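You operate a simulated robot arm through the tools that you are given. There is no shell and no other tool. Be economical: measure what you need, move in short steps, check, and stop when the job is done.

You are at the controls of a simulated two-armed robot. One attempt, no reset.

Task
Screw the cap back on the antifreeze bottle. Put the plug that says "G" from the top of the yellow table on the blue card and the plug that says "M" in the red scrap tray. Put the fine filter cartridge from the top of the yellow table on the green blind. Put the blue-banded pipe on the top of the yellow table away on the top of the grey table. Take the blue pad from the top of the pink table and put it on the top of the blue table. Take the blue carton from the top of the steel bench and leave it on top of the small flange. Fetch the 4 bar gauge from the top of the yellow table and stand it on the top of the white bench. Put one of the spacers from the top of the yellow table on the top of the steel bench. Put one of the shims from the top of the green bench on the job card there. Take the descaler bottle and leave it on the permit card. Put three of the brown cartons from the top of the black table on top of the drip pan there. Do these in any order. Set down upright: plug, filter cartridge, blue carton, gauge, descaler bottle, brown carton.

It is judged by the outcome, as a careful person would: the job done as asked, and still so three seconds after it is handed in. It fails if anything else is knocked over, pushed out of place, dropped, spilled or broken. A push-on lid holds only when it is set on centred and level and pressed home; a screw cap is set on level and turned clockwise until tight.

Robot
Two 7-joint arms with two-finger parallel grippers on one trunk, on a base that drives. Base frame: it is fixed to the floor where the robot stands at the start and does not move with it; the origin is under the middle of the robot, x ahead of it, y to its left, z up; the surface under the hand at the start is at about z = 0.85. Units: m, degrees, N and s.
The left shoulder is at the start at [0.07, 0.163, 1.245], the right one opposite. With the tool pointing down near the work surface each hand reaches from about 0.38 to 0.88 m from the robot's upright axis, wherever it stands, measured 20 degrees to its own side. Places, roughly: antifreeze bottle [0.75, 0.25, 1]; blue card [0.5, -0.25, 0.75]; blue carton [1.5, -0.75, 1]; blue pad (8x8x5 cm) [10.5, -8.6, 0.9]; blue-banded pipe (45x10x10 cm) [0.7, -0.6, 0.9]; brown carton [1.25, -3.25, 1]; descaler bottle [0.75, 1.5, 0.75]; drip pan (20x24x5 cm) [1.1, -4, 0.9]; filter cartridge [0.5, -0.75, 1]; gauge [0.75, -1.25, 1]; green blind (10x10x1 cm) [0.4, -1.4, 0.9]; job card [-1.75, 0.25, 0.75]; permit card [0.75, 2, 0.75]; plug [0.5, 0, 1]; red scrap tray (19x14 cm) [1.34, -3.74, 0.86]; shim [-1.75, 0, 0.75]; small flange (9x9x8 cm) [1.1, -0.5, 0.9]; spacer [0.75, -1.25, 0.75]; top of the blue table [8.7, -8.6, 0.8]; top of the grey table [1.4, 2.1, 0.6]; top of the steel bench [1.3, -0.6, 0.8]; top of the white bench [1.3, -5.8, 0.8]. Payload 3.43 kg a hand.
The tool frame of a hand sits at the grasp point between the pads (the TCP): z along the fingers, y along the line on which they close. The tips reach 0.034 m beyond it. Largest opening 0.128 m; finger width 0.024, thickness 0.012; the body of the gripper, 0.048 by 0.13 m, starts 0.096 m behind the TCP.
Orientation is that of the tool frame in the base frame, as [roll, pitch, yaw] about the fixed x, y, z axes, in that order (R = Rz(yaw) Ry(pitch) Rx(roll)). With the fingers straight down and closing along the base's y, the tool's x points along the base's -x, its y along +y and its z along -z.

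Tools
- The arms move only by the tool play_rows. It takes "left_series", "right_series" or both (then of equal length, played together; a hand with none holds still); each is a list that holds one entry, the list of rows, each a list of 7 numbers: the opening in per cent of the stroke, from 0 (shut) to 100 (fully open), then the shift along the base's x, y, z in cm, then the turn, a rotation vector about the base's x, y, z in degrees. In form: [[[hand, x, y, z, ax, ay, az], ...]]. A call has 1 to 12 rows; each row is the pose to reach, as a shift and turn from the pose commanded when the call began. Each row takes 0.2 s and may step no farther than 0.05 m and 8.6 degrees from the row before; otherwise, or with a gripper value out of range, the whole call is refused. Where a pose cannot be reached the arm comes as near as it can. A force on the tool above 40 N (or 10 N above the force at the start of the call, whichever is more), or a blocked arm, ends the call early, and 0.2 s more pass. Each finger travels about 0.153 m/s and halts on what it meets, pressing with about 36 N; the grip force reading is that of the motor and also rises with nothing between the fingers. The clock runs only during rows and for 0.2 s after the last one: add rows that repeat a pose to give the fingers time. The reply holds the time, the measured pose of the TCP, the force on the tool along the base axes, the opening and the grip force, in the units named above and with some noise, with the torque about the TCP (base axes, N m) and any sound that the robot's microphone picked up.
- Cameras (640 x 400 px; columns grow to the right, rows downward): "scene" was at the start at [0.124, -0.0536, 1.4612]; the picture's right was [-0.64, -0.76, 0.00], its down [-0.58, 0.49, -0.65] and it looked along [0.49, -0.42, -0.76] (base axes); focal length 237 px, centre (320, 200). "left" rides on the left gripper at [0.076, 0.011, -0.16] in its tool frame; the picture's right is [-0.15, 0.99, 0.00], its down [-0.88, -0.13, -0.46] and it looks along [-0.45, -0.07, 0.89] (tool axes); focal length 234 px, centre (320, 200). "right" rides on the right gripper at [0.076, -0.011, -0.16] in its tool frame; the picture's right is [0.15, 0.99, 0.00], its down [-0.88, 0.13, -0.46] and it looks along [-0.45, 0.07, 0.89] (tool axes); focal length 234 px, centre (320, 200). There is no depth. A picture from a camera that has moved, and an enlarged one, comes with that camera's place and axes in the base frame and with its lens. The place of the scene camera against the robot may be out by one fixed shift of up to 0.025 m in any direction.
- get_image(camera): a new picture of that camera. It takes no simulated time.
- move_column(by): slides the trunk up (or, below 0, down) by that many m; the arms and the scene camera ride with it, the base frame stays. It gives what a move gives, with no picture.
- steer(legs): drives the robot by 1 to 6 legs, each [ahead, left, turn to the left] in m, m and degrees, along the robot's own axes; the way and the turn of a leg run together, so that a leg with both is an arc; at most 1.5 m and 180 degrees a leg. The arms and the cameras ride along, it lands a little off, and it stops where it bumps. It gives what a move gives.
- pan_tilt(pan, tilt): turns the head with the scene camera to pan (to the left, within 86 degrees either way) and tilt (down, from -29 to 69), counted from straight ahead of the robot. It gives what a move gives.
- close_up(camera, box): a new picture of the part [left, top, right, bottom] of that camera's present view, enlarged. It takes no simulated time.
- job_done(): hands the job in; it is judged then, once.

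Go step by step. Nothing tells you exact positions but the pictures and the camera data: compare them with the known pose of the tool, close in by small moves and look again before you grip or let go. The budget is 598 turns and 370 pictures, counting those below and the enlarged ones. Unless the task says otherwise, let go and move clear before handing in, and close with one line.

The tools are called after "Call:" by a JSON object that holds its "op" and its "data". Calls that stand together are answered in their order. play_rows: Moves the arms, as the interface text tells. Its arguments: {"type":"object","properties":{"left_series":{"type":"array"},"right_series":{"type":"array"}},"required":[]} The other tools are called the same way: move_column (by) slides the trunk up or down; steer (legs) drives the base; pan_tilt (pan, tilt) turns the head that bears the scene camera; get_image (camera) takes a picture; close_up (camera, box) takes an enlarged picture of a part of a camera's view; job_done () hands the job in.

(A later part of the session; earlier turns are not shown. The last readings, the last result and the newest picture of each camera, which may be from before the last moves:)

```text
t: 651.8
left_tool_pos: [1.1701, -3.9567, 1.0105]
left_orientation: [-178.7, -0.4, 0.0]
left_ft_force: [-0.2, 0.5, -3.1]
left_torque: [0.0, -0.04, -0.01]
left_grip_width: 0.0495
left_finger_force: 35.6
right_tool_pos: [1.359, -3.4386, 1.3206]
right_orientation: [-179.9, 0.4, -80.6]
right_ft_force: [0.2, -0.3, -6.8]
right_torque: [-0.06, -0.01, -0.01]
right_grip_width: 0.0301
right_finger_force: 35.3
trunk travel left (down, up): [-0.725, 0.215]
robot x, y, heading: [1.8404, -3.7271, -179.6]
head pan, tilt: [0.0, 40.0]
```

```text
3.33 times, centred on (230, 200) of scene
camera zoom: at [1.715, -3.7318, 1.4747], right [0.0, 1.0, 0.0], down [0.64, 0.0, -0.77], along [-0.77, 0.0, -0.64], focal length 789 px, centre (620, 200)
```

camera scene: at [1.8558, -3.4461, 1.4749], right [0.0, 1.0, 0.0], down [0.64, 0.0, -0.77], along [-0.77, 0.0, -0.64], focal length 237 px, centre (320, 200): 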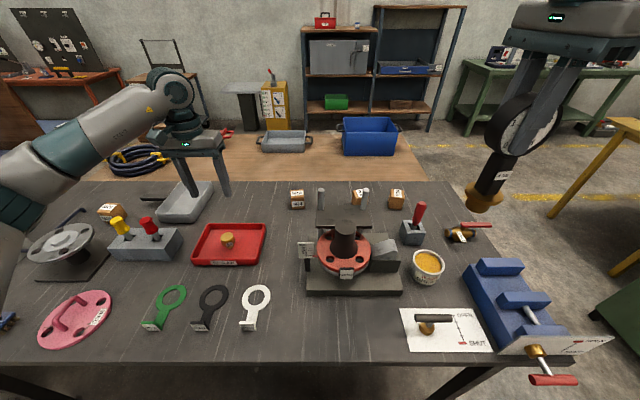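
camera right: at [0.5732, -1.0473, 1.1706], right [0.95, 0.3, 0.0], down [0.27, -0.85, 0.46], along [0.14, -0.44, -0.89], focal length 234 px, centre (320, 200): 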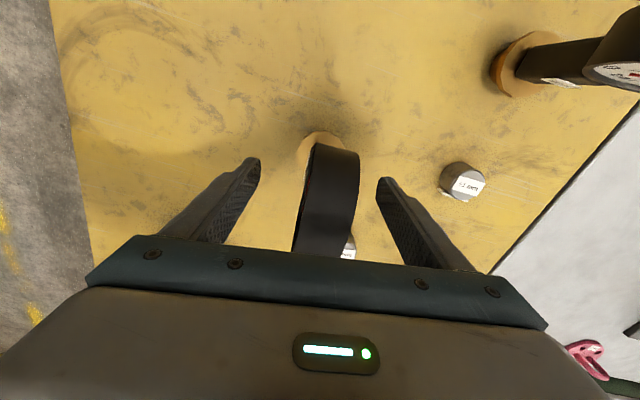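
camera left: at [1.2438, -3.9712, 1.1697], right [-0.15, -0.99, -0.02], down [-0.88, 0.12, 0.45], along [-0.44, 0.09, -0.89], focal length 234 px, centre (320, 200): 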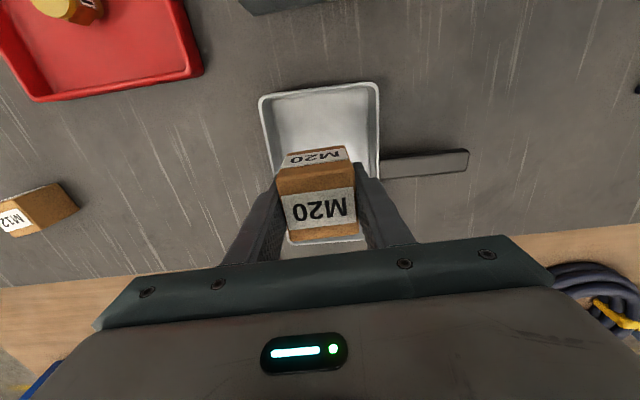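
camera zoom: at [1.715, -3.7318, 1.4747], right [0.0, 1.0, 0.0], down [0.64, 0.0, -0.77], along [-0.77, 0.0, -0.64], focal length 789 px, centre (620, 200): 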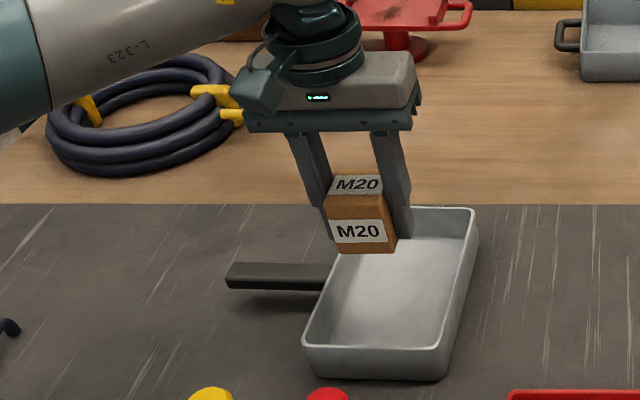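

The basin's walls are vertical, with the inside from about x = 1.066 to 1.240, so three 5 cm cartons fit in a row. I place the first 1 cm nearer.

Call:
{"op": "play_rows", "data": {"left_series": [[[0, -3.4, 0, 0, 0, 0, 0], [0, -6.7, 0, 0, 0, 0, 0], [0, -6.7, 0, -3, 0, 0, 0], [0, -6.7, 0, -6, 0, 0, 0], [0, -6.7, 0, -8, 0, 0, 0], [0, -6.7, 0, -9.3, 0, 0, 0], [0, -6.7, 0, -10.2, 0, 0, 0], [0, -6.7, 0, -10.8, 0, 0, 0], [0, -6.7, 0, -11.3, 0, 0, 0]]]}}

```text
t: 653.2
left_tool_pos: [1.1003, -3.9565, 0.9343]
left_orientation: [-178.5, 0.7, 0.1]
left_ft_force: [9.0, 0.8, 24.3]
left_torque: [-0.69, -0.92, 0.23]
left_grip_width: 0.0497
left_finger_force: 35.7
right_tool_pos: [1.3644, -3.4397, 1.3211]
right_orientation: [-179.9, 0.4, -80.8]
right_ft_force: [0.1, 0.0, -6.9]
right_torque: [-0.07, -0.04, -0.02]
right_grip_width: 0.0302
right_finger_force: 35.6
trunk travel left (down, up): [-0.725, 0.215]
robot x, y, heading: [1.8418, -3.7274, -179.7]
head pan, tilt: [0.0, 40.0]
stopped in row 6 (left hand): the force on the tool passed its limit at 47 N (the readings are from after the stop); the commanded pose is now the measured one
```

It still touches something at the same height. I look closely at the contact.

Call:
{"op": "close_up", "data": {"camera": "scene", "box": [190, 150, 310, 225]}}

Call:
{"op": "close_up", "data": {"camera": "left", "box": [220, 60, 420, 250]}}

```text
5.33 times, centred on (250, 188) of scene
camera zoom: at [1.7191, -3.7324, 1.4753], right [0.0, 1.0, 0.0], down [0.64, 0.0, -0.77], along [-0.77, 0.0, -0.64], focal length 1262 px, centre (693, 267)
```

zoom: 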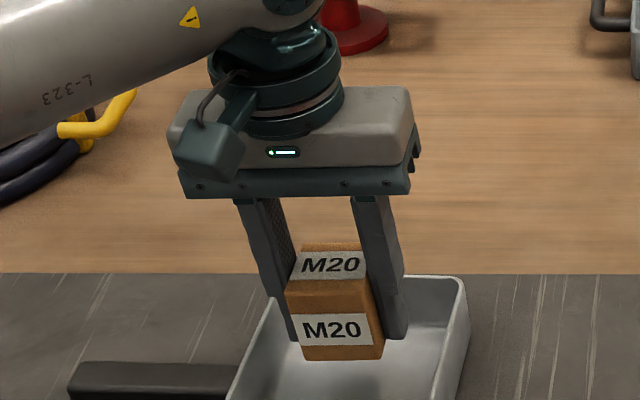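

```text
2.11 times, centred on (320, 155) of left
camera zoom: at [1.1776, -3.972, 1.0933], right [-0.15, -0.99, -0.02], down [-0.87, 0.12, 0.47], along [-0.46, 0.09, -0.88], focal length 493 px, centre (320, 295)
```

zoom: 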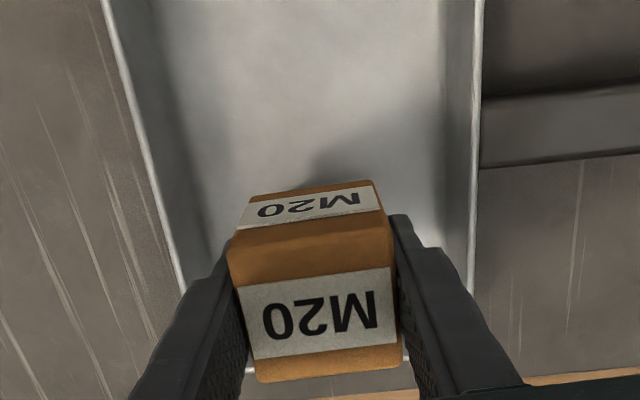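

The hand is about 1.7 cm too far left, and the finger rides on the side rim. I lift, shift and lower again.

Call:
{"op": "play_rows", "data": {"left_series": [[[0, 0, 0, 2, 0, 0, 0], [0, 0, 0, 4, 0, 0, 0], [0, 0.2, 0.9, 4, 0, 0, 0], [0, 0.2, 1.7, 4, 0, 0, 0], [0, 0.2, 1.7, 1.5, 0, 0, 0], [0, 0.2, 1.7, -0.5, 0, 0, 0], [0, 0.2, 1.7, -1.8, 0, 0, 0], [0, 0.2, 1.7, -2.6, 0, 0, 0], [0, 0.2, 1.7, -3.2, 0, 0, 0], [0, 0.2, 1.7, -3.7, 0, 0, 0]]]}}

Call:
{"op": "close_up", "data": {"camera": "scene", "box": [190, 150, 310, 225]}}

```text
t: 654.6
left_tool_pos: [1.0977, -3.9399, 0.9355]
left_orientation: [-178.4, 1.3, 0.1]
left_ft_force: [7.7, 0.6, 16.2]
left_torque: [-0.51, -0.56, 0.18]
left_grip_width: 0.05
left_finger_force: 35.0
right_tool_pos: [1.3623, -3.4388, 1.3212]
right_orientation: [-180.0, 0.4, -80.8]
right_ft_force: [0.2, -0.6, -5.7]
right_torque: [-0.07, -0.04, -0.02]
right_grip_width: 0.0299
right_finger_force: 36.0
trunk travel left (down, up): [-0.725, 0.215]
robot x, y, heading: [1.8385, -3.7276, -179.9]
head pan, tilt: [0.0, 40.0]
stopped in row 7 (left hand): the force on the tool passed its limit at 45 N (the readings are from after the stop); the commanded pose is now the measured one
```

```text
5.33 times, centred on (250, 188) of scene
camera zoom: at [1.7186, -3.7322, 1.4752], right [-0.01, 1.0, 0.0], down [0.64, 0.0, -0.77], along [-0.77, 0.0, -0.64], focal length 1262 px, centre (693, 267)
```

zoom: 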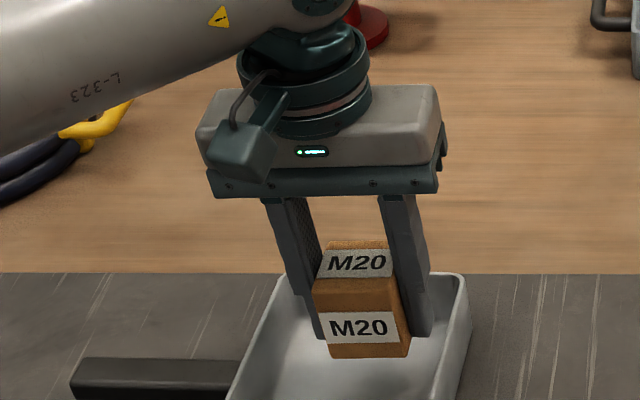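

Contact occurs at the same height wherever I put it, so the pan behaves as solid up to z ≈ 0.89 and the cartons will simply stand on top of it. I level the carton, touch down and release.

Call:
{"op": "play_rows", "data": {"left_series": [[[0, 0.2, 0, 0.8, -0.4, -2.4, 0], [0, 0.2, 0, 0.8, -0.4, -2.4, 0], [0, 0.2, 0, 0.5, -0.4, -2.4, 0], [0, 0.2, 0, 0.3, -0.4, -2.4, 0], [0, 0.2, 0, 0.1, -0.4, -2.4, 0]]]}}

```text
t: 655.8
left_tool_pos: [1.0985, -3.9417, 0.9348]
left_orientation: [-178.8, -1.1, 0.2]
left_ft_force: [-0.8, -1.5, 10.3]
left_torque: [-0.42, 0.21, -0.01]
left_grip_width: 0.0497
left_finger_force: 36.1
right_tool_pos: [1.3618, -3.4403, 1.3224]
right_orientation: [-179.9, 0.4, -80.7]
right_ft_force: [-0.3, -0.6, -5.4]
right_torque: [-0.06, -0.04, 0.01]
right_grip_width: 0.0299
right_finger_force: 35.7
trunk travel left (down, up): [-0.725, 0.215]
robot x, y, heading: [1.8341, -3.7244, -179.7]
head pan, tilt: [0.0, 40.0]
```

Call:
{"op": "close_up", "data": {"camera": "scene", "box": [220, 180, 290, 224]}}

Call:
{"op": "close_up", "data": {"camera": "left", "box": [220, 60, 420, 250]}}

```text
9.09 times, centred on (255, 202) of scene
camera zoom: at [1.7172, -3.7327, 1.4752], right [-0.01, 1.0, 0.0], down [0.64, 0.0, -0.77], along [-0.77, 0.0, -0.64], focal length 2151 px, centre (911, 182)
```

zoom: 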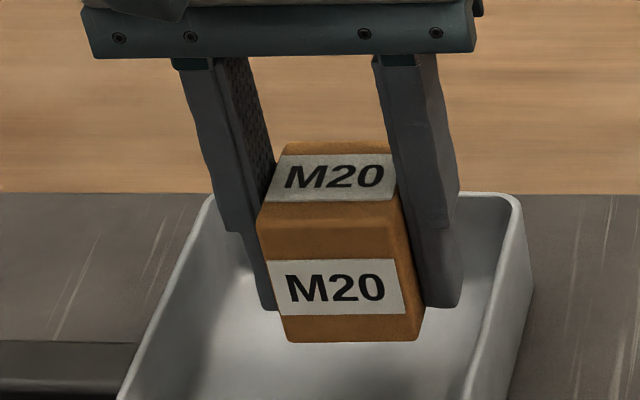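

```text
2.11 times, centred on (320, 155) of left
camera zoom: at [1.1719, -3.9564, 1.0958], right [-0.14, -0.99, -0.02], down [-0.89, 0.12, 0.44], along [-0.43, 0.08, -0.9], focal length 493 px, centre (320, 295)
```

zoom: 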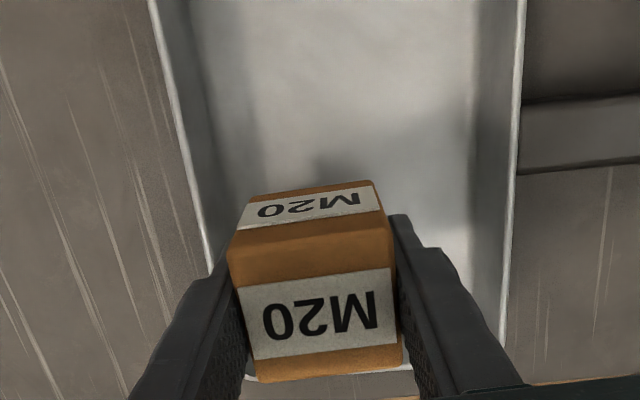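

Nothing visible touches, so this is the pan's own contact surface. I release slowly and watch.

Call:
{"op": "play_rows", "data": {"left_series": [[[0, 0, 0, -0.1, 0, 0, 0], [41, 0, 0, -0.1, 0, 0, 0], [46, 0, 0, -0.1, 0, 0, 0], [56, 0, 0, -0.1, 0, 0, 0], [58, 0, 0, -0.1, 0, 0, 0]]]}}

Call:
{"op": "close_up", "data": {"camera": "scene", "box": [200, 160, 310, 229]}}

```text
t: 657.0
left_tool_pos: [1.1001, -3.9383, 0.9364]
left_orientation: [-178.8, -1.1, 0.0]
left_ft_force: [-3.2, 10.4, 24.8]
left_torque: [-0.58, 0.39, -0.29]
left_grip_width: 0.0678
left_finger_force: 0.1
right_tool_pos: [1.3621, -3.4362, 1.322]
right_orientation: [-180.0, 0.3, -80.7]
right_ft_force: [1.1, -0.4, -6.2]
right_torque: [-0.05, -0.02, 0.05]
right_grip_width: 0.03
right_finger_force: 35.7
trunk travel left (down, up): [-0.725, 0.215]
robot x, y, heading: [1.8354, -3.7297, -179.9]
head pan, tilt: [0.0, 40.0]
```

```text
5.80 times, centred on (255, 194) of scene
camera zoom: at [1.7188, -3.7298, 1.4753], right [0.0, 1.0, 0.0], down [0.64, 0.0, -0.77], along [-0.77, -0.01, -0.64], focal length 1372 px, centre (697, 232)
```

zoom: 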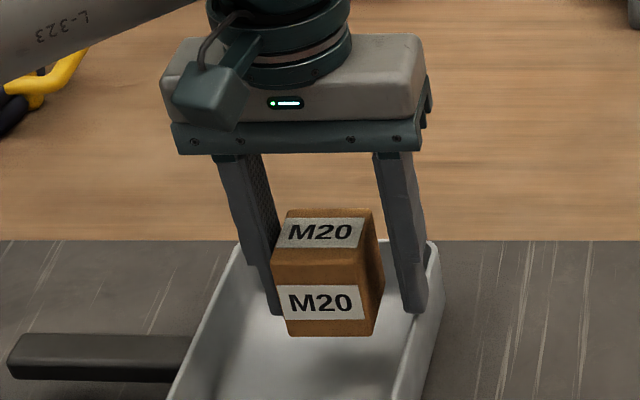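

Call:
{"op": "play_rows", "data": {"left_series": [[[56, 0, 0.2, 1, 0, 0, 0], [56, 0, 0.2, 3, 0, 0, 0], [56, 0, 0.2, 6, 0, 0, 0], [60, 0, 0.2, 10, 0, 0, 0], [60, 2, 0.2, 14, 0, 0, 0], [60, 4, 0.2, 16, 0, 0, 0]]]}}

Call:
{"op": "close_up", "data": {"camera": "scene", "box": [180, 150, 320, 238]}}

Call:
{"op": "get_image", "data": {"camera": "left"}}

```text
t: 658.4
left_tool_pos: [1.1401, -3.9406, 1.0913]
left_orientation: [-178.8, -1.2, 0.3]
left_ft_force: [0.5, -0.2, -0.2]
left_torque: [0.0, 0.02, 0.01]
left_grip_width: 0.0767
left_finger_force: 0.0
right_tool_pos: [1.3603, -3.4398, 1.3217]
right_orientation: [-179.8, 0.4, -80.7]
right_ft_force: [0.8, -1.0, -6.4]
right_torque: [-0.05, -0.01, -0.02]
right_grip_width: 0.0299
right_finger_force: 36.0
trunk travel left (down, up): [-0.725, 0.215]
robot x, y, heading: [1.8358, -3.7286, -179.8]
head pan, tilt: [0.0, 40.0]
```

```text
4.55 times, centred on (250, 194) of scene
camera zoom: at [1.7167, -3.7333, 1.4749], right [-0.01, 1.0, 0.0], down [0.64, 0.0, -0.77], along [-0.77, 0.0, -0.64], focal length 1076 px, centre (638, 227)
```

zoom: 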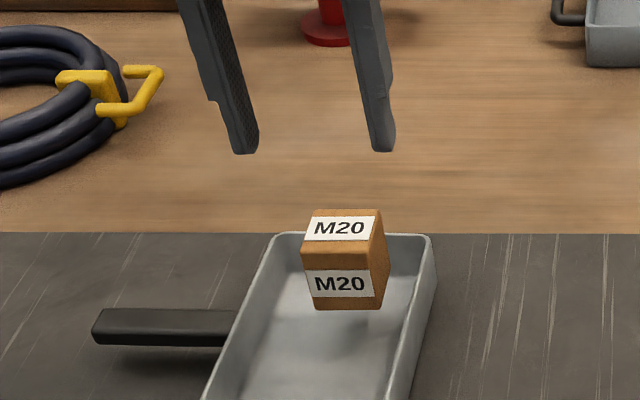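

```text
121 pictures are left
camera left: at [1.2107, -3.9541, 1.2534], right [-0.14, -0.99, -0.02], down [-0.89, 0.12, 0.44], along [-0.43, 0.08, -0.9], focal length 234 px, centre (320, 200)
```

left: 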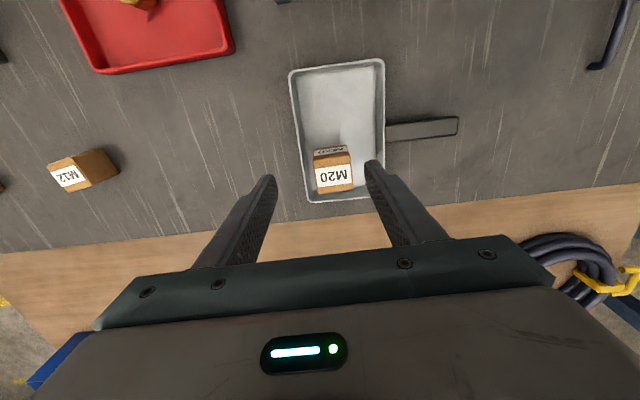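

M20 stands on the pan. Next is M12 near [1.143, -3.538]: I raise the hand and shift the base.

Call:
{"op": "play_rows", "data": {"left_series": [[[70, 2, 0, 4, 0, 0, 0], [70, 4, 0, 8, 0, 0, 0], [70, 6, 0, 11, 0, 0, 0]]]}}

Call:
{"op": "steer", "data": {"legs": [[0, -0.41, 0]]}}

Call:
{"op": "get_image", "data": {"camera": "left"}}

```text
t: 659.2
left_tool_pos: [1.1978, -3.9395, 1.204]
left_orientation: [-178.7, -1.3, 0.3]
left_ft_force: [-0.1, -0.4, 0.1]
left_torque: [0.04, 0.01, -0.02]
left_grip_width: 0.0895
left_finger_force: 0.1
right_tool_pos: [1.3611, -3.4406, 1.3205]
right_orientation: [-179.9, 0.4, -80.7]
right_ft_force: [0.2, 0.9, -5.9]
right_torque: [-0.05, -0.01, 0.02]
right_grip_width: 0.0298
right_finger_force: 36.0
trunk travel left (down, up): [-0.725, 0.215]
robot x, y, heading: [1.8368, -3.7287, -179.9]
head pan, tilt: [0.0, 40.0]
```

```text
t: 661.8
left_tool_pos: [1.1947, -3.5332, 1.2024]
left_orientation: [-178.7, -1.3, 0.5]
left_ft_force: [0.9, 0.4, -0.2]
left_torque: [-0.03, 0.01, 0.0]
left_grip_width: 0.0895
left_finger_force: 0.0
right_tool_pos: [1.3555, -3.0329, 1.3218]
right_orientation: [-179.9, 0.5, -80.4]
right_ft_force: [0.5, -0.2, -5.5]
right_torque: [-0.02, 0.01, 0.02]
right_grip_width: 0.0299
right_finger_force: 36.0
trunk travel left (down, up): [-0.725, 0.215]
robot x, y, heading: [1.8331, -3.3195, -179.3]
head pan, tilt: [0.0, 40.0]
```

```text
120 pictures are left
camera left: at [1.2676, -3.5469, 1.3632], right [-0.14, -0.99, -0.02], down [-0.89, 0.11, 0.44], along [-0.43, 0.08, -0.9], focal length 234 px, centre (320, 200)
```

left: 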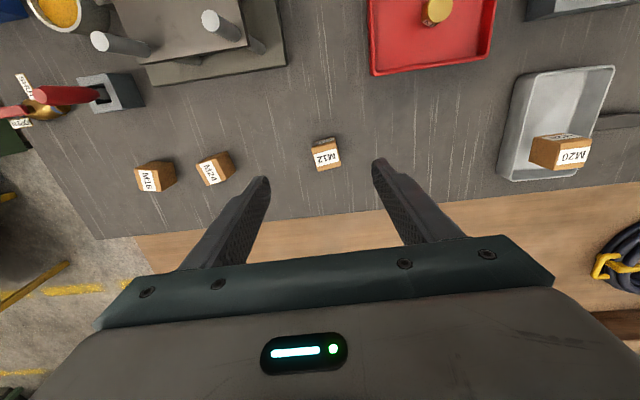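

Call:
{"op": "play_rows", "data": {"left_series": [[[70, -2, 0.2, -4, 0, 0, 2.5], [70, -4, 0.5, -8, 0, 0, 5], [70, -4, 0.5, -12, 0, 0, 5], [70, -4, 0.5, -16, 0, 0, 5], [70, -4, 0.5, -19, 0, 0, 5], [70, -4, 0.5, -19, 0, 0, 5]]]}}

Call:
{"op": "get_image", "data": {"camera": "left"}}

```text
t: 663.2
left_tool_pos: [1.1558, -3.528, 1.0139]
left_orientation: [-178.8, -1.3, 5.5]
left_ft_force: [0.8, -0.9, -0.4]
left_torque: [-0.02, 0.03, 0.01]
left_grip_width: 0.0896
left_finger_force: 0.1
right_tool_pos: [1.3554, -3.0321, 1.3217]
right_orientation: [-179.9, 0.4, -80.4]
right_ft_force: [0.0, -0.2, -6.7]
right_torque: [-0.05, -0.01, 0.03]
right_grip_width: 0.0301
right_finger_force: 35.9
trunk travel left (down, up): [-0.725, 0.215]
robot x, y, heading: [1.8386, -3.3153, -179.6]
head pan, tilt: [0.0, 40.0]
```

```text
119 pictures are left
camera left: at [1.228, -3.5353, 1.1746], right [-0.05, -1.0, -0.02], down [-0.9, 0.04, 0.44], along [-0.44, 0.04, -0.9], focal length 234 px, centre (320, 200)
```

left: 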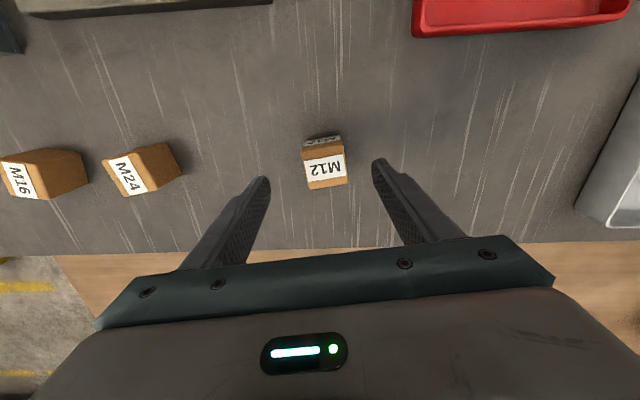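

Call:
{"op": "play_rows", "data": {"left_series": [[[70, -1.1, -0.3, -3, 0, 0, 2], [70, -2.2, -0.5, -6, 0, 0, 3], [70, -2.2, -0.5, -10, 0, 0, 3], [70, -2.2, -0.5, -12, 0, 0, 3], [70, -2.2, -0.5, -12, 0, 0, 3], [20, -2.2, -0.5, -12, 0, 0, 3], [0, -2.2, -0.5, -12, 0, 0, 3], [0, -2.2, -0.5, -12, 0, 0, 3], [0, -2.2, -0.5, -9, 0, 0, 3], [0, -2.2, -0.5, -5, 0, 0, 3], [0, -2.2, -0.5, -1, 0, 0, 3], [0, -2.2, -0.5, 3, 0, 0, 3]]]}}

Call:
{"op": "get_image", "data": {"camera": "left"}}

```text
t: 665.8
left_tool_pos: [1.136, -3.5314, 1.0416]
left_orientation: [-178.9, -1.3, 8.5]
left_ft_force: [0.5, -0.6, -2.9]
left_torque: [-0.02, 0.06, -0.02]
left_grip_width: 0.0497
left_finger_force: 36.1
right_tool_pos: [1.3567, -3.0313, 1.3213]
right_orientation: [-179.9, 0.3, -80.5]
right_ft_force: [0.5, 0.3, -5.9]
right_torque: [-0.04, 0.03, 0.01]
right_grip_width: 0.0297
right_finger_force: 36.2
trunk travel left (down, up): [-0.725, 0.215]
robot x, y, heading: [1.8314, -3.3201, -179.2]
head pan, tilt: [0.0, 40.0]
```

```text
118 pictures are left
camera left: at [1.2085, -3.5354, 1.2034], right [0.0, -1.0, -0.02], down [-0.9, -0.01, 0.44], along [-0.44, 0.02, -0.9], focal length 234 px, centre (320, 200)
```

left: 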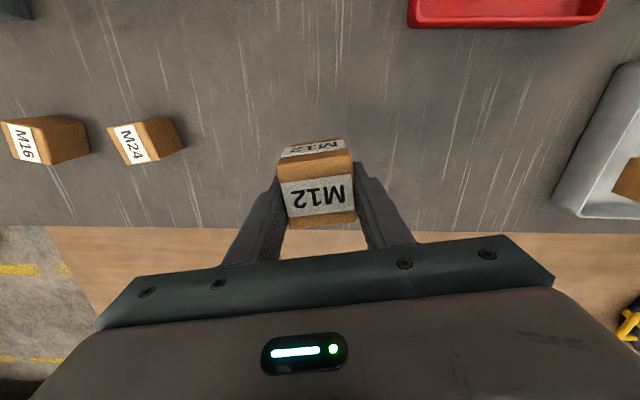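

Call:
{"op": "play_rows", "data": {"left_series": [[[0, 2, 0, 3, 0, 0, -3], [0, 4, 0, 6, 0, 0, -6], [0, 5, 0, 8, 0, 0, -8]]]}}

Call:
{"op": "steer", "data": {"legs": [[0, 0.415, -0.5]]}}

Call:
{"op": "get_image", "data": {"camera": "left"}}

```text
t: 666.6
left_tool_pos: [1.1833, -3.53, 1.1228]
left_orientation: [-178.9, -1.3, 0.4]
left_ft_force: [0.0, -0.9, -3.4]
left_torque: [-0.01, 0.01, -0.01]
left_grip_width: 0.0499
left_finger_force: 36.4
right_tool_pos: [1.3547, -3.0319, 1.3203]
right_orientation: [-179.9, 0.4, -80.4]
right_ft_force: [0.2, -0.6, -5.4]
right_torque: [-0.07, 0.02, 0.01]
right_grip_width: 0.0296
right_finger_force: 35.6
trunk travel left (down, up): [-0.725, 0.215]
robot x, y, heading: [1.8322, -3.3171, -179.5]
head pan, tilt: [0.0, 40.0]
```

```text
t: 669.1
left_tool_pos: [1.1806, -3.9363, 1.1224]
left_orientation: [-178.8, -1.3, -0.5]
left_ft_force: [-0.3, 0.0, -2.7]
left_torque: [0.01, 0.03, -0.03]
left_grip_width: 0.0499
left_finger_force: 35.7
right_tool_pos: [1.3607, -3.44, 1.3207]
right_orientation: [-179.9, 0.4, -81.3]
right_ft_force: [-0.3, 0.1, -5.8]
right_torque: [-0.05, -0.01, 0.0]
right_grip_width: 0.0299
right_finger_force: 35.7
trunk travel left (down, up): [-0.725, 0.215]
robot x, y, heading: [1.8349, -3.7364, 179.7]
head pan, tilt: [0.0, 40.0]
```

```text
117 pictures are left
camera left: at [1.2522, -3.9504, 1.284], right [-0.15, -0.99, -0.02], down [-0.89, 0.13, 0.44], along [-0.43, 0.09, -0.9], focal length 234 px, centre (320, 200)
```

left: 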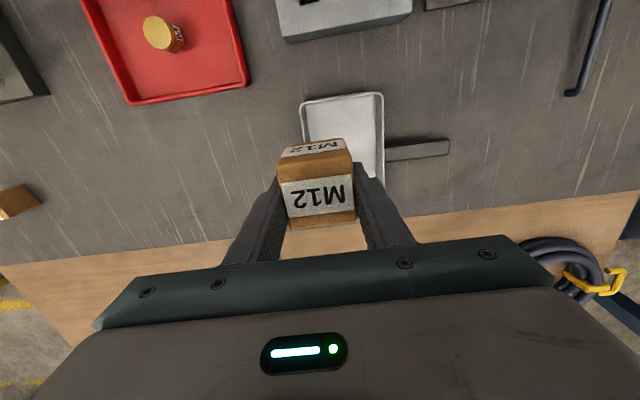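

Call:
{"op": "play_rows", "data": {"left_series": [[[0, -1.2, -0.4, -4, 0, 0, 0], [0, -2.4, -0.6, -8, 0, 0, 0], [0, -2.4, -0.6, -12, 0, 0, 0], [0, -2.4, -0.6, -15, 0, 0, 0], [0, -2.4, -0.6, -16, 0, 0, 0]]]}}

Call:
{"op": "close_up", "data": {"camera": "scene", "box": [180, 150, 320, 238]}}

```text
t: 670.3
left_tool_pos: [1.1561, -3.9419, 0.9625]
left_orientation: [-178.9, -1.2, -0.4]
left_ft_force: [1.0, -0.2, -2.6]
left_torque: [0.01, 0.01, 0.01]
left_grip_width: 0.0497
left_finger_force: 36.3
right_tool_pos: [1.3605, -3.4413, 1.3211]
right_orientation: [-179.9, 0.3, -81.3]
right_ft_force: [-0.8, 0.5, -6.7]
right_torque: [-0.08, -0.01, 0.01]
right_grip_width: 0.0299
right_finger_force: 35.6
trunk travel left (down, up): [-0.725, 0.215]
robot x, y, heading: [1.8356, -3.7365, 179.9]
head pan, tilt: [0.0, 40.0]
```

```text
4.55 times, centred on (250, 194) of scene
camera zoom: at [1.7133, -3.7374, 1.4748], right [0.01, 1.0, 0.0], down [0.64, 0.0, -0.77], along [-0.77, 0.0, -0.64], focal length 1076 px, centre (638, 227)
```

zoom: 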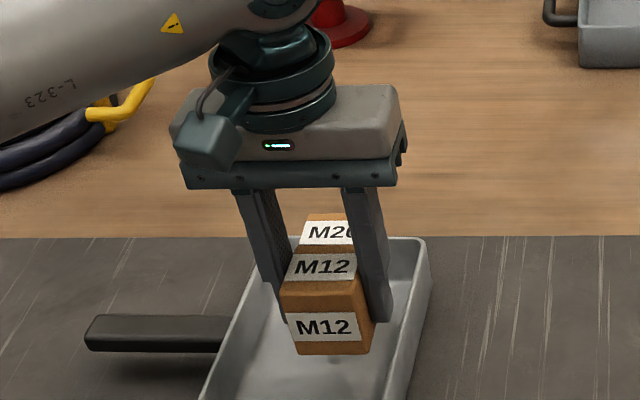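

Call:
{"op": "play_rows", "data": {"left_series": [[[0, 0, 0.6, -1, 0, 0, 0], [0, 0, 0.6, -1.8, 0, 0, 0], [0, 0, 0.6, -2.3, 0, 0, 0], [0, 0, 0.6, -2.6, 0, 0, 0], [0, 0, 0.6, -2.9, 0, 0, 0], [0, 0, 0.6, -3.2, 0, 0, 0]]]}}

```text
t: 671.7
left_tool_pos: [1.1575, -3.9354, 0.9348]
left_orientation: [-178.8, -0.9, -0.5]
left_ft_force: [-4.7, -1.6, 32.8]
left_torque: [-0.99, 0.07, -0.09]
left_grip_width: 0.0496
left_finger_force: 35.8
right_tool_pos: [1.3649, -3.4396, 1.3233]
right_orientation: [180.0, 0.4, -81.2]
right_ft_force: [-0.6, -0.4, -5.7]
right_torque: [-0.07, 0.01, -0.02]
right_grip_width: 0.0298
right_finger_force: 35.7
trunk travel left (down, up): [-0.725, 0.215]
robot x, y, heading: [1.8305, -3.7405, 179.6]
head pan, tilt: [0.0, 40.0]
```

Same support height. I ease off, open and rise.

Call:
{"op": "play_rows", "data": {"left_series": [[[0, 0, 0, 0.3, 0, 0, 0], [41, 0, 0, 0.3, 0, 0, 0], [48, 0, 0, 0.3, 0, 0, 0], [54, 0, 0, 0.3, 0, 0, 0], [54, 0, 0, 1, 0, 0, 0], [54, 0, 0, 3, 0, 0, 0], [54, 0, 0, 6, 0, 0, 0], [60, 0, 0, 10, 0, 0, 0], [60, 2, 0, 14, 0, 0, 0], [60, 4, 0, 18, 0, 0, 0], [60, 6, 0, 22, 0, 0, 0]]]}}

Call:
{"op": "close_up", "data": {"camera": "scene", "box": [180, 150, 320, 238]}}

```text
t: 674.1
left_tool_pos: [1.2201, -3.9374, 1.1532]
left_orientation: [-178.9, -1.3, -0.4]
left_ft_force: [0.0, 0.0, 0.4]
left_torque: [-0.04, -0.01, 0.0]
left_grip_width: 0.077
left_finger_force: 0.0
right_tool_pos: [1.3619, -3.4402, 1.3218]
right_orientation: [-179.9, 0.4, -81.3]
right_ft_force: [0.0, -0.2, -6.6]
right_torque: [-0.03, -0.02, -0.02]
right_grip_width: 0.0299
right_finger_force: 36.3
trunk travel left (down, up): [-0.725, 0.215]
robot x, y, heading: [1.8344, -3.7368, 179.6]
head pan, tilt: [0.0, 40.0]
```

```text
4.55 times, centred on (250, 194) of scene
camera zoom: at [1.7146, -3.737, 1.4749], right [0.01, 1.0, 0.0], down [0.64, 0.0, -0.77], along [-0.77, 0.0, -0.64], focal length 1076 px, centre (638, 227)
```

zoom: 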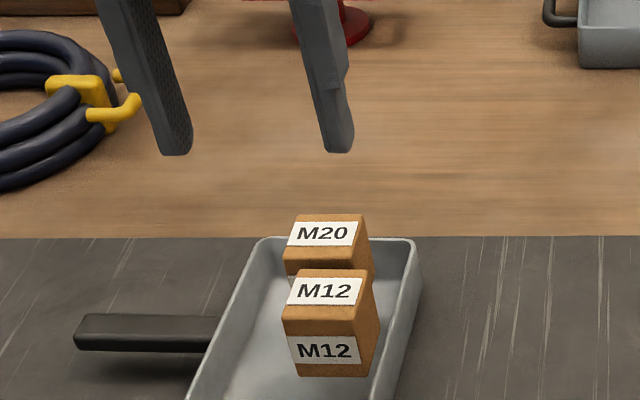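

Two cartons are on the pan. The third will be M16, further right and clear of the press. I raise the hand well above the press posts and drive over.

Call:
{"op": "play_rows", "data": {"left_series": [[[70, 2, 0, 4, 0, 0, 0], [70, 4, 0, 8, 0, 0, 0], [70, 6, 0, 12, 0, 0, 0], [70, 8, 0, 15, 0, 0, 0]]]}}

Call:
{"op": "steer", "data": {"legs": [[0, -0.83, 0.4]]}}

Call:
{"op": "play_rows", "data": {"left_series": [[[70, -3, 0, -3, 0, 0, 0], [70, -6, 0, -6, 0, 0, 0], [70, -8, 0, -9, 0, 0, 0], [70, -8, 0, -9, 0, 0, 0]]]}}

Call:
{"op": "get_image", "data": {"camera": "left"}}

```text
t: 675.1
left_tool_pos: [1.299, -3.9357, 1.3033]
left_orientation: [-178.9, -1.3, -0.5]
left_ft_force: [-0.4, 0.4, -0.3]
left_torque: [-0.01, 0.02, -0.01]
left_grip_width: 0.0895
left_finger_force: 0.1
right_tool_pos: [1.3624, -3.4402, 1.3225]
right_orientation: [-179.9, 0.4, -81.3]
right_ft_force: [0.6, 0.2, -6.3]
right_torque: [-0.06, 0.04, 0.03]
right_grip_width: 0.0299
right_finger_force: 36.1
trunk travel left (down, up): [-0.725, 0.215]
robot x, y, heading: [1.8348, -3.7371, 179.5]
head pan, tilt: [0.0, 40.0]
```

```text
t: 678.4
left_tool_pos: [1.3253, -3.3866, 1.3016]
left_orientation: [-179.0, -1.5, 3.6]
left_ft_force: [0.0, -0.7, -0.1]
left_torque: [-0.09, -0.07, 0.02]
left_grip_width: 0.0897
left_finger_force: 0.1
right_tool_pos: [1.3523, -2.8894, 1.3164]
right_orientation: [-179.5, 0.0, -77.3]
right_ft_force: [-0.4, 0.5, -6.3]
right_torque: [-0.12, -0.04, 0.01]
right_grip_width: 0.03
right_finger_force: 35.6
trunk travel left (down, up): [-0.725, 0.215]
robot x, y, heading: [1.852, -3.1562, -175.9]
head pan, tilt: [0.0, 40.0]
stopped in leg 1: the robot was blocked; the commanded pose is now the measured one
```

```text
t: 679.4
left_tool_pos: [1.2482, -3.3955, 1.2118]
left_orientation: [-178.8, -1.2, 3.6]
left_ft_force: [0.3, 0.1, -0.2]
left_torque: [-0.04, 0.0, -0.03]
left_grip_width: 0.0897
left_finger_force: 0.1
right_tool_pos: [1.354, -2.893, 1.3193]
right_orientation: [-179.7, 0.3, -77.2]
right_ft_force: [0.3, 0.2, -6.5]
right_torque: [-0.05, -0.04, 0.0]
right_grip_width: 0.0298
right_finger_force: 36.0
trunk travel left (down, up): [-0.725, 0.215]
robot x, y, heading: [1.8501, -3.1551, -176.3]
head pan, tilt: [0.0, 40.0]
```

```text
114 pictures are left
camera left: at [1.3211, -3.4053, 1.3732], right [-0.08, -1.0, -0.02], down [-0.9, 0.06, 0.44], along [-0.43, 0.06, -0.9], focal length 234 px, centre (320, 200)
```

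left: 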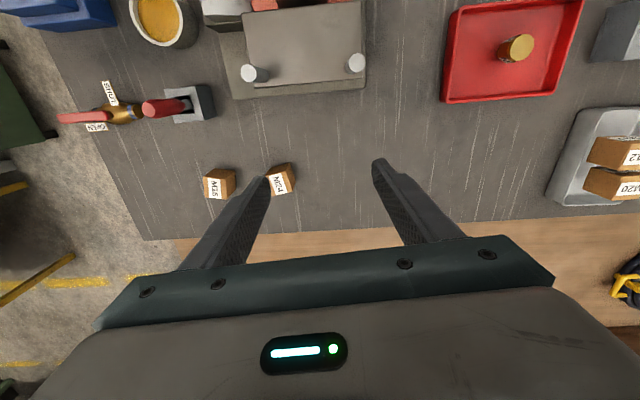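

The base met a table leg, but M24 is within reach from here at [1.147, -3.29]. I take that one instead.

Call:
{"op": "play_rows", "data": {"left_series": [[[70, -3, 3, -2, 0, 0, 5], [70, -6, 6, -4, 0, 0, 10], [70, -9, 9, -6, 0, 0, 15], [70, -10.3, 10.5, -9, 0, 0, 15], [70, -10.3, 10.5, -13, 0, 0, 15], [70, -10.3, 10.5, -17, 0, 0, 15], [70, -10.3, 10.5, -19, 0, 0, 15], [70, -10.3, 10.5, -19, 0, 0, 15]]]}}

Call:
{"op": "get_image", "data": {"camera": "left"}}

```text
t: 681.2
left_tool_pos: [1.1448, -3.2907, 1.0211]
left_orientation: [-178.8, -1.4, 18.8]
left_ft_force: [-0.6, -0.2, -0.3]
left_torque: [-0.02, 0.0, 0.05]
left_grip_width: 0.0895
left_finger_force: 0.0
right_tool_pos: [1.3549, -2.8944, 1.3211]
right_orientation: [-179.7, 0.4, -77.2]
right_ft_force: [1.1, 0.1, -6.5]
right_torque: [-0.07, 0.0, -0.01]
right_grip_width: 0.0299
right_finger_force: 35.8
trunk travel left (down, up): [-0.725, 0.215]
robot x, y, heading: [1.8513, -3.1582, -175.9]
head pan, tilt: [0.0, 40.0]
```

```text
113 pictures are left
camera left: at [1.218, -3.2807, 1.1833], right [0.18, -0.98, -0.02], down [-0.88, -0.17, 0.44], along [-0.44, -0.06, -0.9], focal length 234 px, centre (320, 200)
```

left: 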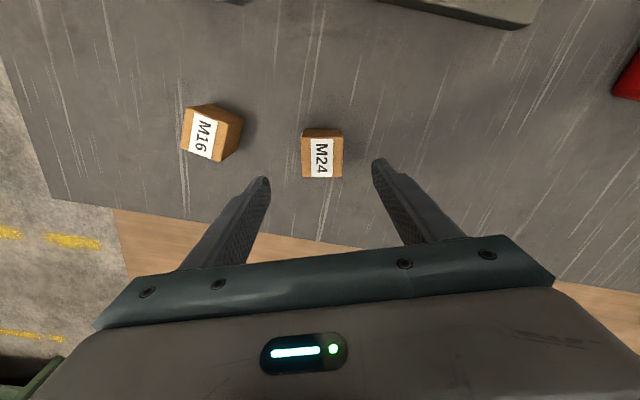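

Call:
{"op": "play_rows", "data": {"left_series": [[[70, -0.6, -0.1, -3, 0, 0, -4], [70, -1.1, -0.3, -6, 0, 0, -7], [70, -1.1, -0.3, -10, 0, 0, -7], [70, -1.1, -0.3, -12.6, 0, 0, -7], [70, -1.1, -0.3, -12.6, 0, 0, -7], [20, -1.1, -0.3, -12.6, 0, 0, -7], [0, -1.1, -0.3, -12.6, 0, 0, -7], [0, -1.1, -0.3, -12.6, 0, 0, -7], [0, -1.1, -0.3, -9, 0, 0, -7], [0, -1.1, -0.3, -5, 0, 0, -7], [0, -1.1, -0.3, -1, 0, 0, -7], [0, -1.1, -0.3, 3, 0, 0, -7]]]}}

Call:
{"op": "get_image", "data": {"camera": "left"}}

```text
t: 683.8
left_tool_pos: [1.1353, -3.2899, 1.0531]
left_orientation: [-178.9, -1.2, 11.7]
left_ft_force: [0.9, 0.4, -3.1]
left_torque: [0.02, 0.03, 0.0]
left_grip_width: 0.0499
left_finger_force: 36.5
right_tool_pos: [1.3553, -2.8951, 1.3201]
right_orientation: [-179.7, 0.2, -77.2]
right_ft_force: [-0.1, 0.9, -6.8]
right_torque: [-0.05, 0.02, 0.02]
right_grip_width: 0.0298
right_finger_force: 35.9
trunk travel left (down, up): [-0.725, 0.215]
robot x, y, heading: [1.8533, -3.1542, -175.9]
head pan, tilt: [0.0, 40.0]
```

```text
112 pictures are left
camera left: at [1.2087, -3.2892, 1.2149], right [0.06, -1.0, -0.02], down [-0.9, -0.06, 0.44], along [-0.44, -0.01, -0.9], focal length 234 px, centre (320, 200)
```

left: 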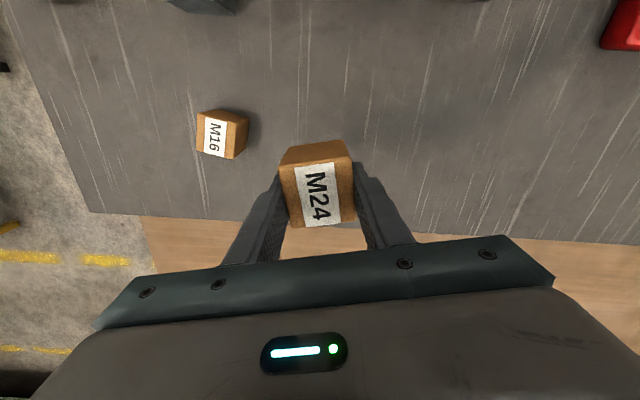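

Call:
{"op": "play_rows", "data": {"left_series": [[[0, 2, 0, 4, 0, 0, -4], [0, 4, 0, 8, 0, 0, -8], [0, 6, 0, 12, 0, 0, -8], [0, 8, 0, 16, 0, 0, -8], [0, 10, 0, 20, 0, 0, -8], [0, 11, 0, 24, 0, 0, -8]]]}}

Call:
{"op": "steer", "data": {"legs": [[0, 0.58, -3.9]]}}

Call:
{"op": "play_rows", "data": {"left_series": [[[0, 0, 0, -4, 0, 0, 0], [0, 0, 0, -8, 0, 0, 0], [0, 0, 0, -12, 0, 0, 0], [0, 0, 0, -12, 0, 0, 0]]]}}

Call:
{"op": "get_image", "data": {"camera": "left"}}

```text
t: 685.2
left_tool_pos: [1.2452, -3.29, 1.2946]
left_orientation: [-178.9, -1.3, 3.6]
left_ft_force: [1.2, 0.6, -3.1]
left_torque: [-0.04, -0.01, 0.01]
left_grip_width: 0.0497
left_finger_force: 36.0
right_tool_pos: [1.3556, -2.894, 1.3191]
right_orientation: [-179.7, 0.3, -77.2]
right_ft_force: [-0.3, 0.4, -5.5]
right_torque: [-0.06, 0.03, 0.01]
right_grip_width: 0.0297
right_finger_force: 36.5
trunk travel left (down, up): [-0.725, 0.215]
robot x, y, heading: [1.8509, -3.1549, -176.3]
head pan, tilt: [0.0, 40.0]
```

```text
t: 688.5
left_tool_pos: [1.2509, -3.8094, 1.294]
left_orientation: [-179.0, -1.4, -1.0]
left_ft_force: [-0.8, -0.7, -2.1]
left_torque: [0.01, 0.02, 0.0]
left_grip_width: 0.0502
left_finger_force: 35.9
right_tool_pos: [1.3924, -3.4251, 1.3195]
right_orientation: [-179.7, 0.3, -82.0]
right_ft_force: [1.0, 0.8, -5.9]
right_torque: [-0.08, -0.03, -0.04]
right_grip_width: 0.0298
right_finger_force: 35.7
trunk travel left (down, up): [-0.725, 0.215]
robot x, y, heading: [1.8665, -3.7266, 179.2]
head pan, tilt: [0.0, 40.0]
```

```text
t: 689.5
left_tool_pos: [1.2515, -3.8132, 1.1752]
left_orientation: [-179.0, -1.2, -1.0]
left_ft_force: [-0.5, 0.2, -2.7]
left_torque: [0.01, -0.01, -0.03]
left_grip_width: 0.0498
left_finger_force: 36.1
right_tool_pos: [1.3933, -3.4256, 1.3187]
right_orientation: [-179.7, 0.3, -81.9]
right_ft_force: [0.0, 0.4, -5.0]
right_torque: [-0.1, 0.0, 0.01]
right_grip_width: 0.0299
right_finger_force: 35.8
trunk travel left (down, up): [-0.725, 0.215]
robot x, y, heading: [1.8657, -3.7262, 179.5]
head pan, tilt: [0.0, 40.0]
```

```text
111 pictures are left
camera left: at [1.3223, -3.8275, 1.336], right [-0.16, -0.99, -0.02], down [-0.89, 0.14, 0.44], along [-0.43, 0.09, -0.9], focal length 234 px, centre (320, 200)
```

left: 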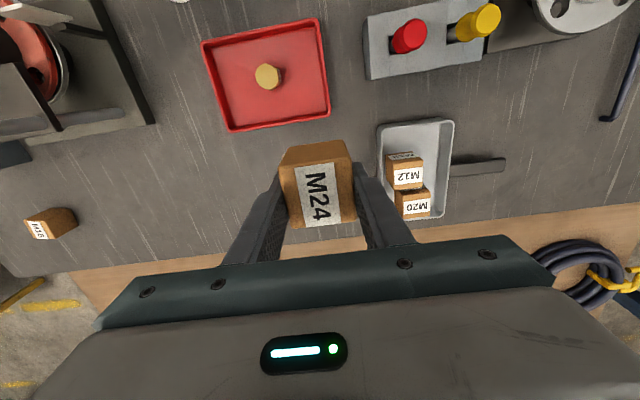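

Call:
{"op": "play_rows", "data": {"left_series": [[[0, -1, -4, 0, 0, 0, 0], [0, -2, -8, 0, 0, 0, 0], [0, -3.5, -12.3, 0, 0, 0, 0], [0, -3.7, -12.3, -4, 0, 0, 0], [0, -3.7, -12.3, -8, 0, 0, 0], [0, -3.7, -12.3, -12, 0, 0, 0], [0, -3.7, -12.3, -16, 0, 0, 0], [0, -3.7, -12.3, -19, 0, 0, 0], [0, -3.7, -12.3, -21, 0, 0, 0]]]}}

Call:
{"op": "close_up", "data": {"camera": "scene", "box": [180, 150, 320, 238]}}

```text
t: 691.5
left_tool_pos: [1.2129, -3.9342, 0.9626]
left_orientation: [-178.8, -1.3, -1.0]
left_ft_force: [0.2, -0.5, -3.3]
left_torque: [-0.01, -0.01, 0.01]
left_grip_width: 0.0497
left_finger_force: 35.6
right_tool_pos: [1.3924, -3.4259, 1.3192]
right_orientation: [-179.7, 0.4, -81.9]
right_ft_force: [0.2, 0.0, -6.0]
right_torque: [-0.08, -0.03, 0.0]
right_grip_width: 0.03
right_finger_force: 36.2
trunk travel left (down, up): [-0.725, 0.215]
robot x, y, heading: [1.8654, -3.7227, 179.1]
head pan, tilt: [0.0, 40.0]
```

```text
4.55 times, centred on (250, 194) of scene
camera zoom: at [1.7436, -3.7272, 1.4748], right [0.01, 1.0, 0.0], down [0.64, -0.01, -0.77], along [-0.77, 0.01, -0.64], focal length 1076 px, centre (638, 227)
```

zoom: 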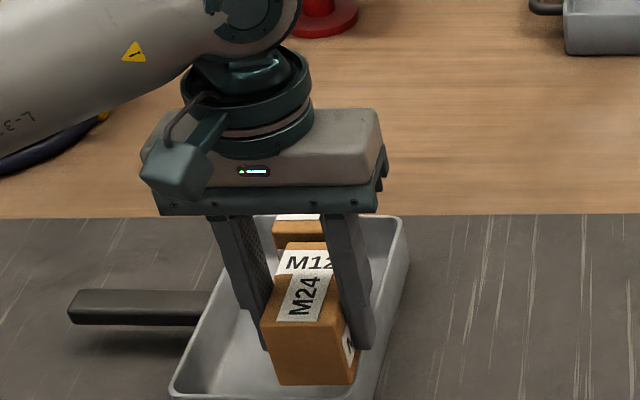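

Call:
{"op": "play_rows", "data": {"left_series": [[[0, 0, 0.2, -1, 0, 0, 0], [0, 0, 0.2, -1.8, 0, 0, 0], [0, 0, 0.2, -2.3, 0, 0, 0], [0, 0, 0.2, -2.6, 0, 0, 0], [0, 0, 0.2, -2.9, 0, 0, 0], [0, 0, 0.2, -3.2, 0, 0, 0]]]}}

```text
t: 692.9
left_tool_pos: [1.2162, -3.9308, 0.9351]
left_orientation: [-179.0, -0.9, -1.1]
left_ft_force: [-2.2, 0.2, 32.0]
left_torque: [-0.89, 0.01, 0.0]
left_grip_width: 0.0497
left_finger_force: 35.8
right_tool_pos: [1.3974, -3.424, 1.3206]
right_orientation: [-179.8, 0.2, -82.0]
right_ft_force: [0.7, 0.3, -6.6]
right_torque: [-0.08, -0.01, -0.05]
right_grip_width: 0.0299
right_finger_force: 36.0
trunk travel left (down, up): [-0.725, 0.215]
robot x, y, heading: [1.8625, -3.7231, 179.4]
head pan, tilt: [0.0, 40.0]
```

Call:
{"op": "play_rows", "data": {"left_series": [[[0, 0, 0, 0.3, 0, 0, 0], [41, 0, 0, 0.3, 0, 0, 0], [48, 0, 0, 0.3, 0, 0, 0], [54, 0, 0, 0.3, 0, 0, 0], [54, 0, 0, 1, 0, 0, 0], [54, 0, 0, 3, 0, 0, 0], [54, 0, 0, 6, 0, 0, 0], [60, 0, 0, 10, 0, 0, 0], [60, 3, 0, 13, 0, 0, 0], [60, 6, 0, 16, 0, 0, 0], [60, 9, 0, 19, 0, 0, 0]]]}}

Call:
{"op": "close_up", "data": {"camera": "scene", "box": [160, 140, 340, 252]}}

Call:
{"op": "get_image", "data": {"camera": "left"}}

```text
t: 695.3
left_tool_pos: [1.3085, -3.933, 1.1226]
left_orientation: [-178.9, -1.3, -1.0]
left_ft_force: [0.1, 0.3, 0.9]
left_torque: [-0.01, 0.03, -0.02]
left_grip_width: 0.0769
left_finger_force: 0.0
right_tool_pos: [1.3938, -3.4261, 1.3201]
right_orientation: [-179.6, 0.3, -82.1]
right_ft_force: [0.0, 0.3, -5.6]
right_torque: [-0.04, 0.0, -0.03]
right_grip_width: 0.0301
right_finger_force: 36.3
trunk travel left (down, up): [-0.725, 0.215]
robot x, y, heading: [1.8629, -3.7286, 179.3]
head pan, tilt: [0.0, 40.0]
```

```text
3.56 times, centred on (250, 196) of scene
camera zoom: at [1.7452, -3.7266, 1.4749], right [0.01, 1.0, 0.0], down [0.64, -0.01, -0.77], along [-0.77, 0.01, -0.64], focal length 841 px, centre (569, 214)
```

zoom: 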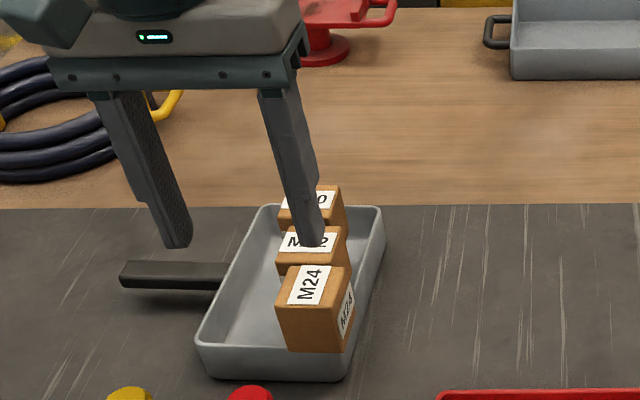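

```text
108 pictures are left
camera left: at [1.3795, -3.9478, 1.284], right [-0.16, -0.99, -0.02], down [-0.89, 0.14, 0.44], along [-0.43, 0.09, -0.9], focal length 234 px, centre (320, 200)
```

left: 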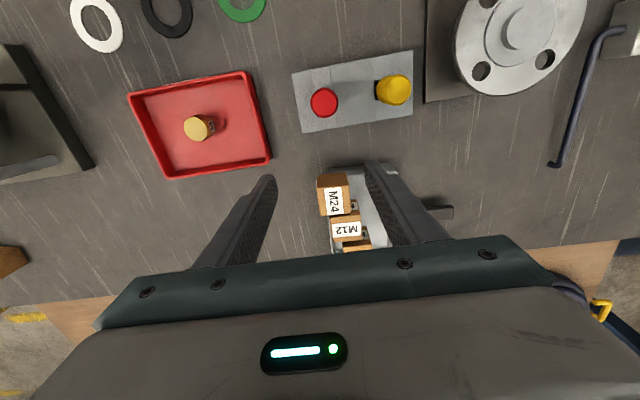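

All three cartons stand on the drip pan. Now the gauge goes to the white bench further along, so I back off and look that way.

Call:
{"op": "play_rows", "data": {"left_series": [[[60, 3, 0, 3, 0, 0, 0], [60, 6, 0, 6, 0, 0, 0], [60, 8, 0, 9, 0, 0, 0]]]}}

Call:
{"op": "steer", "data": {"legs": [[-0.5, 0, 0]]}}

Call:
{"op": "pan_tilt", "data": {"pan": 45, "tilt": 25}}

Call:
{"op": "get_image", "data": {"camera": "scene"}}

```text
t: 696.1
left_tool_pos: [1.3844, -3.9346, 1.2132]
left_orientation: [-178.9, -1.2, -1.0]
left_ft_force: [-0.5, 0.2, -0.1]
left_torque: [-0.02, 0.03, -0.03]
left_grip_width: 0.0766
left_finger_force: 0.0
right_tool_pos: [1.3932, -3.4254, 1.3184]
right_orientation: [-179.7, 0.3, -82.0]
right_ft_force: [-0.8, 0.3, -6.3]
right_torque: [-0.08, -0.03, 0.01]
right_grip_width: 0.0298
right_finger_force: 35.9
trunk travel left (down, up): [-0.725, 0.215]
robot x, y, heading: [1.8657, -3.7265, 179.2]
head pan, tilt: [0.0, 40.0]
```

```text
t: 699.0
left_tool_pos: [1.8757, -3.9415, 1.2123]
left_orientation: [-178.8, -1.3, -1.0]
left_ft_force: [-1.0, -0.3, -0.3]
left_torque: [0.01, 0.01, 0.0]
left_grip_width: 0.0767
left_finger_force: 0.0
right_tool_pos: [1.8848, -3.4326, 1.3191]
right_orientation: [-179.6, 0.3, -81.9]
right_ft_force: [-0.8, 1.1, -6.0]
right_torque: [-0.07, 0.02, 0.0]
right_grip_width: 0.0299
right_finger_force: 36.1
trunk travel left (down, up): [-0.725, 0.215]
robot x, y, heading: [2.3554, -3.7304, 179.4]
head pan, tilt: [0.0, 40.0]
```

```text
t: 700.1
left_tool_pos: [1.8751, -3.9407, 1.2141]
left_orientation: [-178.8, -1.3, -1.0]
left_ft_force: [1.1, 0.5, 0.1]
left_torque: [-0.02, -0.03, -0.03]
left_grip_width: 0.0768
left_finger_force: 0.0
right_tool_pos: [1.8842, -3.4325, 1.3184]
right_orientation: [-179.6, 0.3, -81.9]
right_ft_force: [-0.3, -0.4, -5.9]
right_torque: [-0.03, 0.0, 0.04]
right_grip_width: 0.0299
right_finger_force: 35.8
trunk travel left (down, up): [-0.725, 0.215]
robot x, y, heading: [2.357, -3.7361, 179.2]
head pan, tilt: [45.0, 25.0]
```

```text
107 pictures are left
camera scene: at [2.2548, -3.799, 1.4982], right [-0.7, 0.72, 0.0], down [0.3, 0.29, -0.91], along [-0.65, -0.63, -0.42], focal length 237 px, centre (320, 200)
```

scene: 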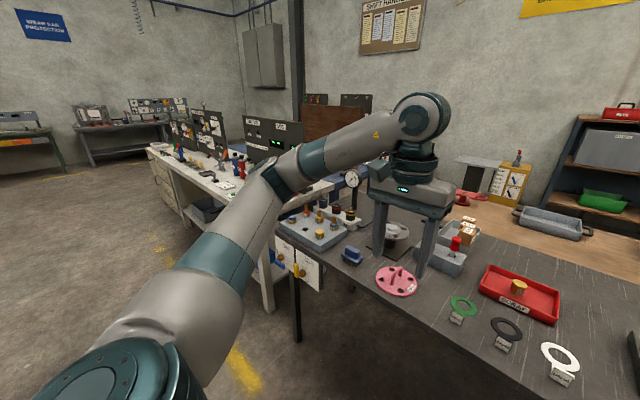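

Call:
{"op": "steer", "data": {"legs": [[0, 1.4, 0.6], [0, 0.45, 0]]}}

Call:
{"op": "pan_tilt", "data": {"pan": 0, "tilt": 40}}

Call:
{"op": "get_image", "data": {"camera": "scene"}}

```text
t: 709.5
left_tool_pos: [1.861, -5.8279, 1.2138]
left_orientation: [-179.0, -1.4, -0.3]
left_ft_force: [-0.2, 0.2, 0.3]
left_torque: [-0.03, -0.02, 0.01]
left_grip_width: 0.0767
left_finger_force: 0.1
right_tool_pos: [1.8648, -5.3186, 1.3198]
right_orientation: [-179.6, 0.2, -81.3]
right_ft_force: [0.0, -0.6, -5.5]
right_torque: [-0.08, -0.04, 0.0]
right_grip_width: 0.0302
right_finger_force: 36.0
trunk travel left (down, up): [-0.725, 0.215]
robot x, y, heading: [2.3394, -5.6139, 180.0]
head pan, tilt: [45.0, 25.0]
```

```text
t: 710.6
left_tool_pos: [1.8595, -5.8287, 1.2138]
left_orientation: [-178.9, -1.3, -0.4]
left_ft_force: [0.5, 0.8, -0.4]
left_torque: [-0.01, 0.0, 0.0]
left_grip_width: 0.0767
left_finger_force: 0.0
right_tool_pos: [1.8645, -5.3207, 1.3181]
right_orientation: [-179.6, 0.3, -81.3]
right_ft_force: [-1.3, -0.1, -7.1]
right_torque: [-0.05, 0.0, 0.03]
right_grip_width: 0.0299
right_finger_force: 35.9
trunk travel left (down, up): [-0.725, 0.215]
robot x, y, heading: [2.34, -5.6151, 179.8]
head pan, tilt: [0.0, 40.0]
```

```text
106 pictures are left
camera scene: at [2.2185, -5.6169, 1.4749], right [0.0, 1.0, 0.0], down [0.64, 0.0, -0.77], along [-0.77, 0.0, -0.64], focal length 237 px, centre (320, 200)
```

scene: 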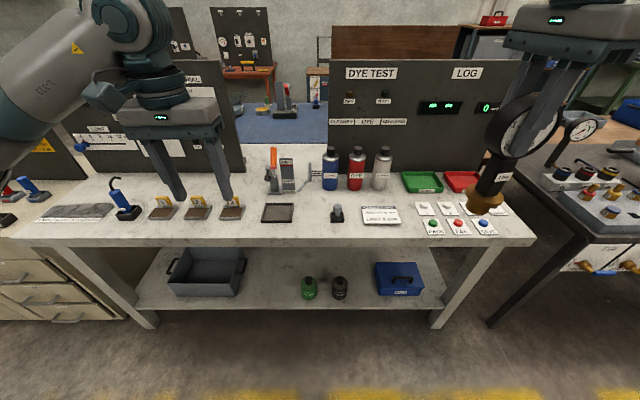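

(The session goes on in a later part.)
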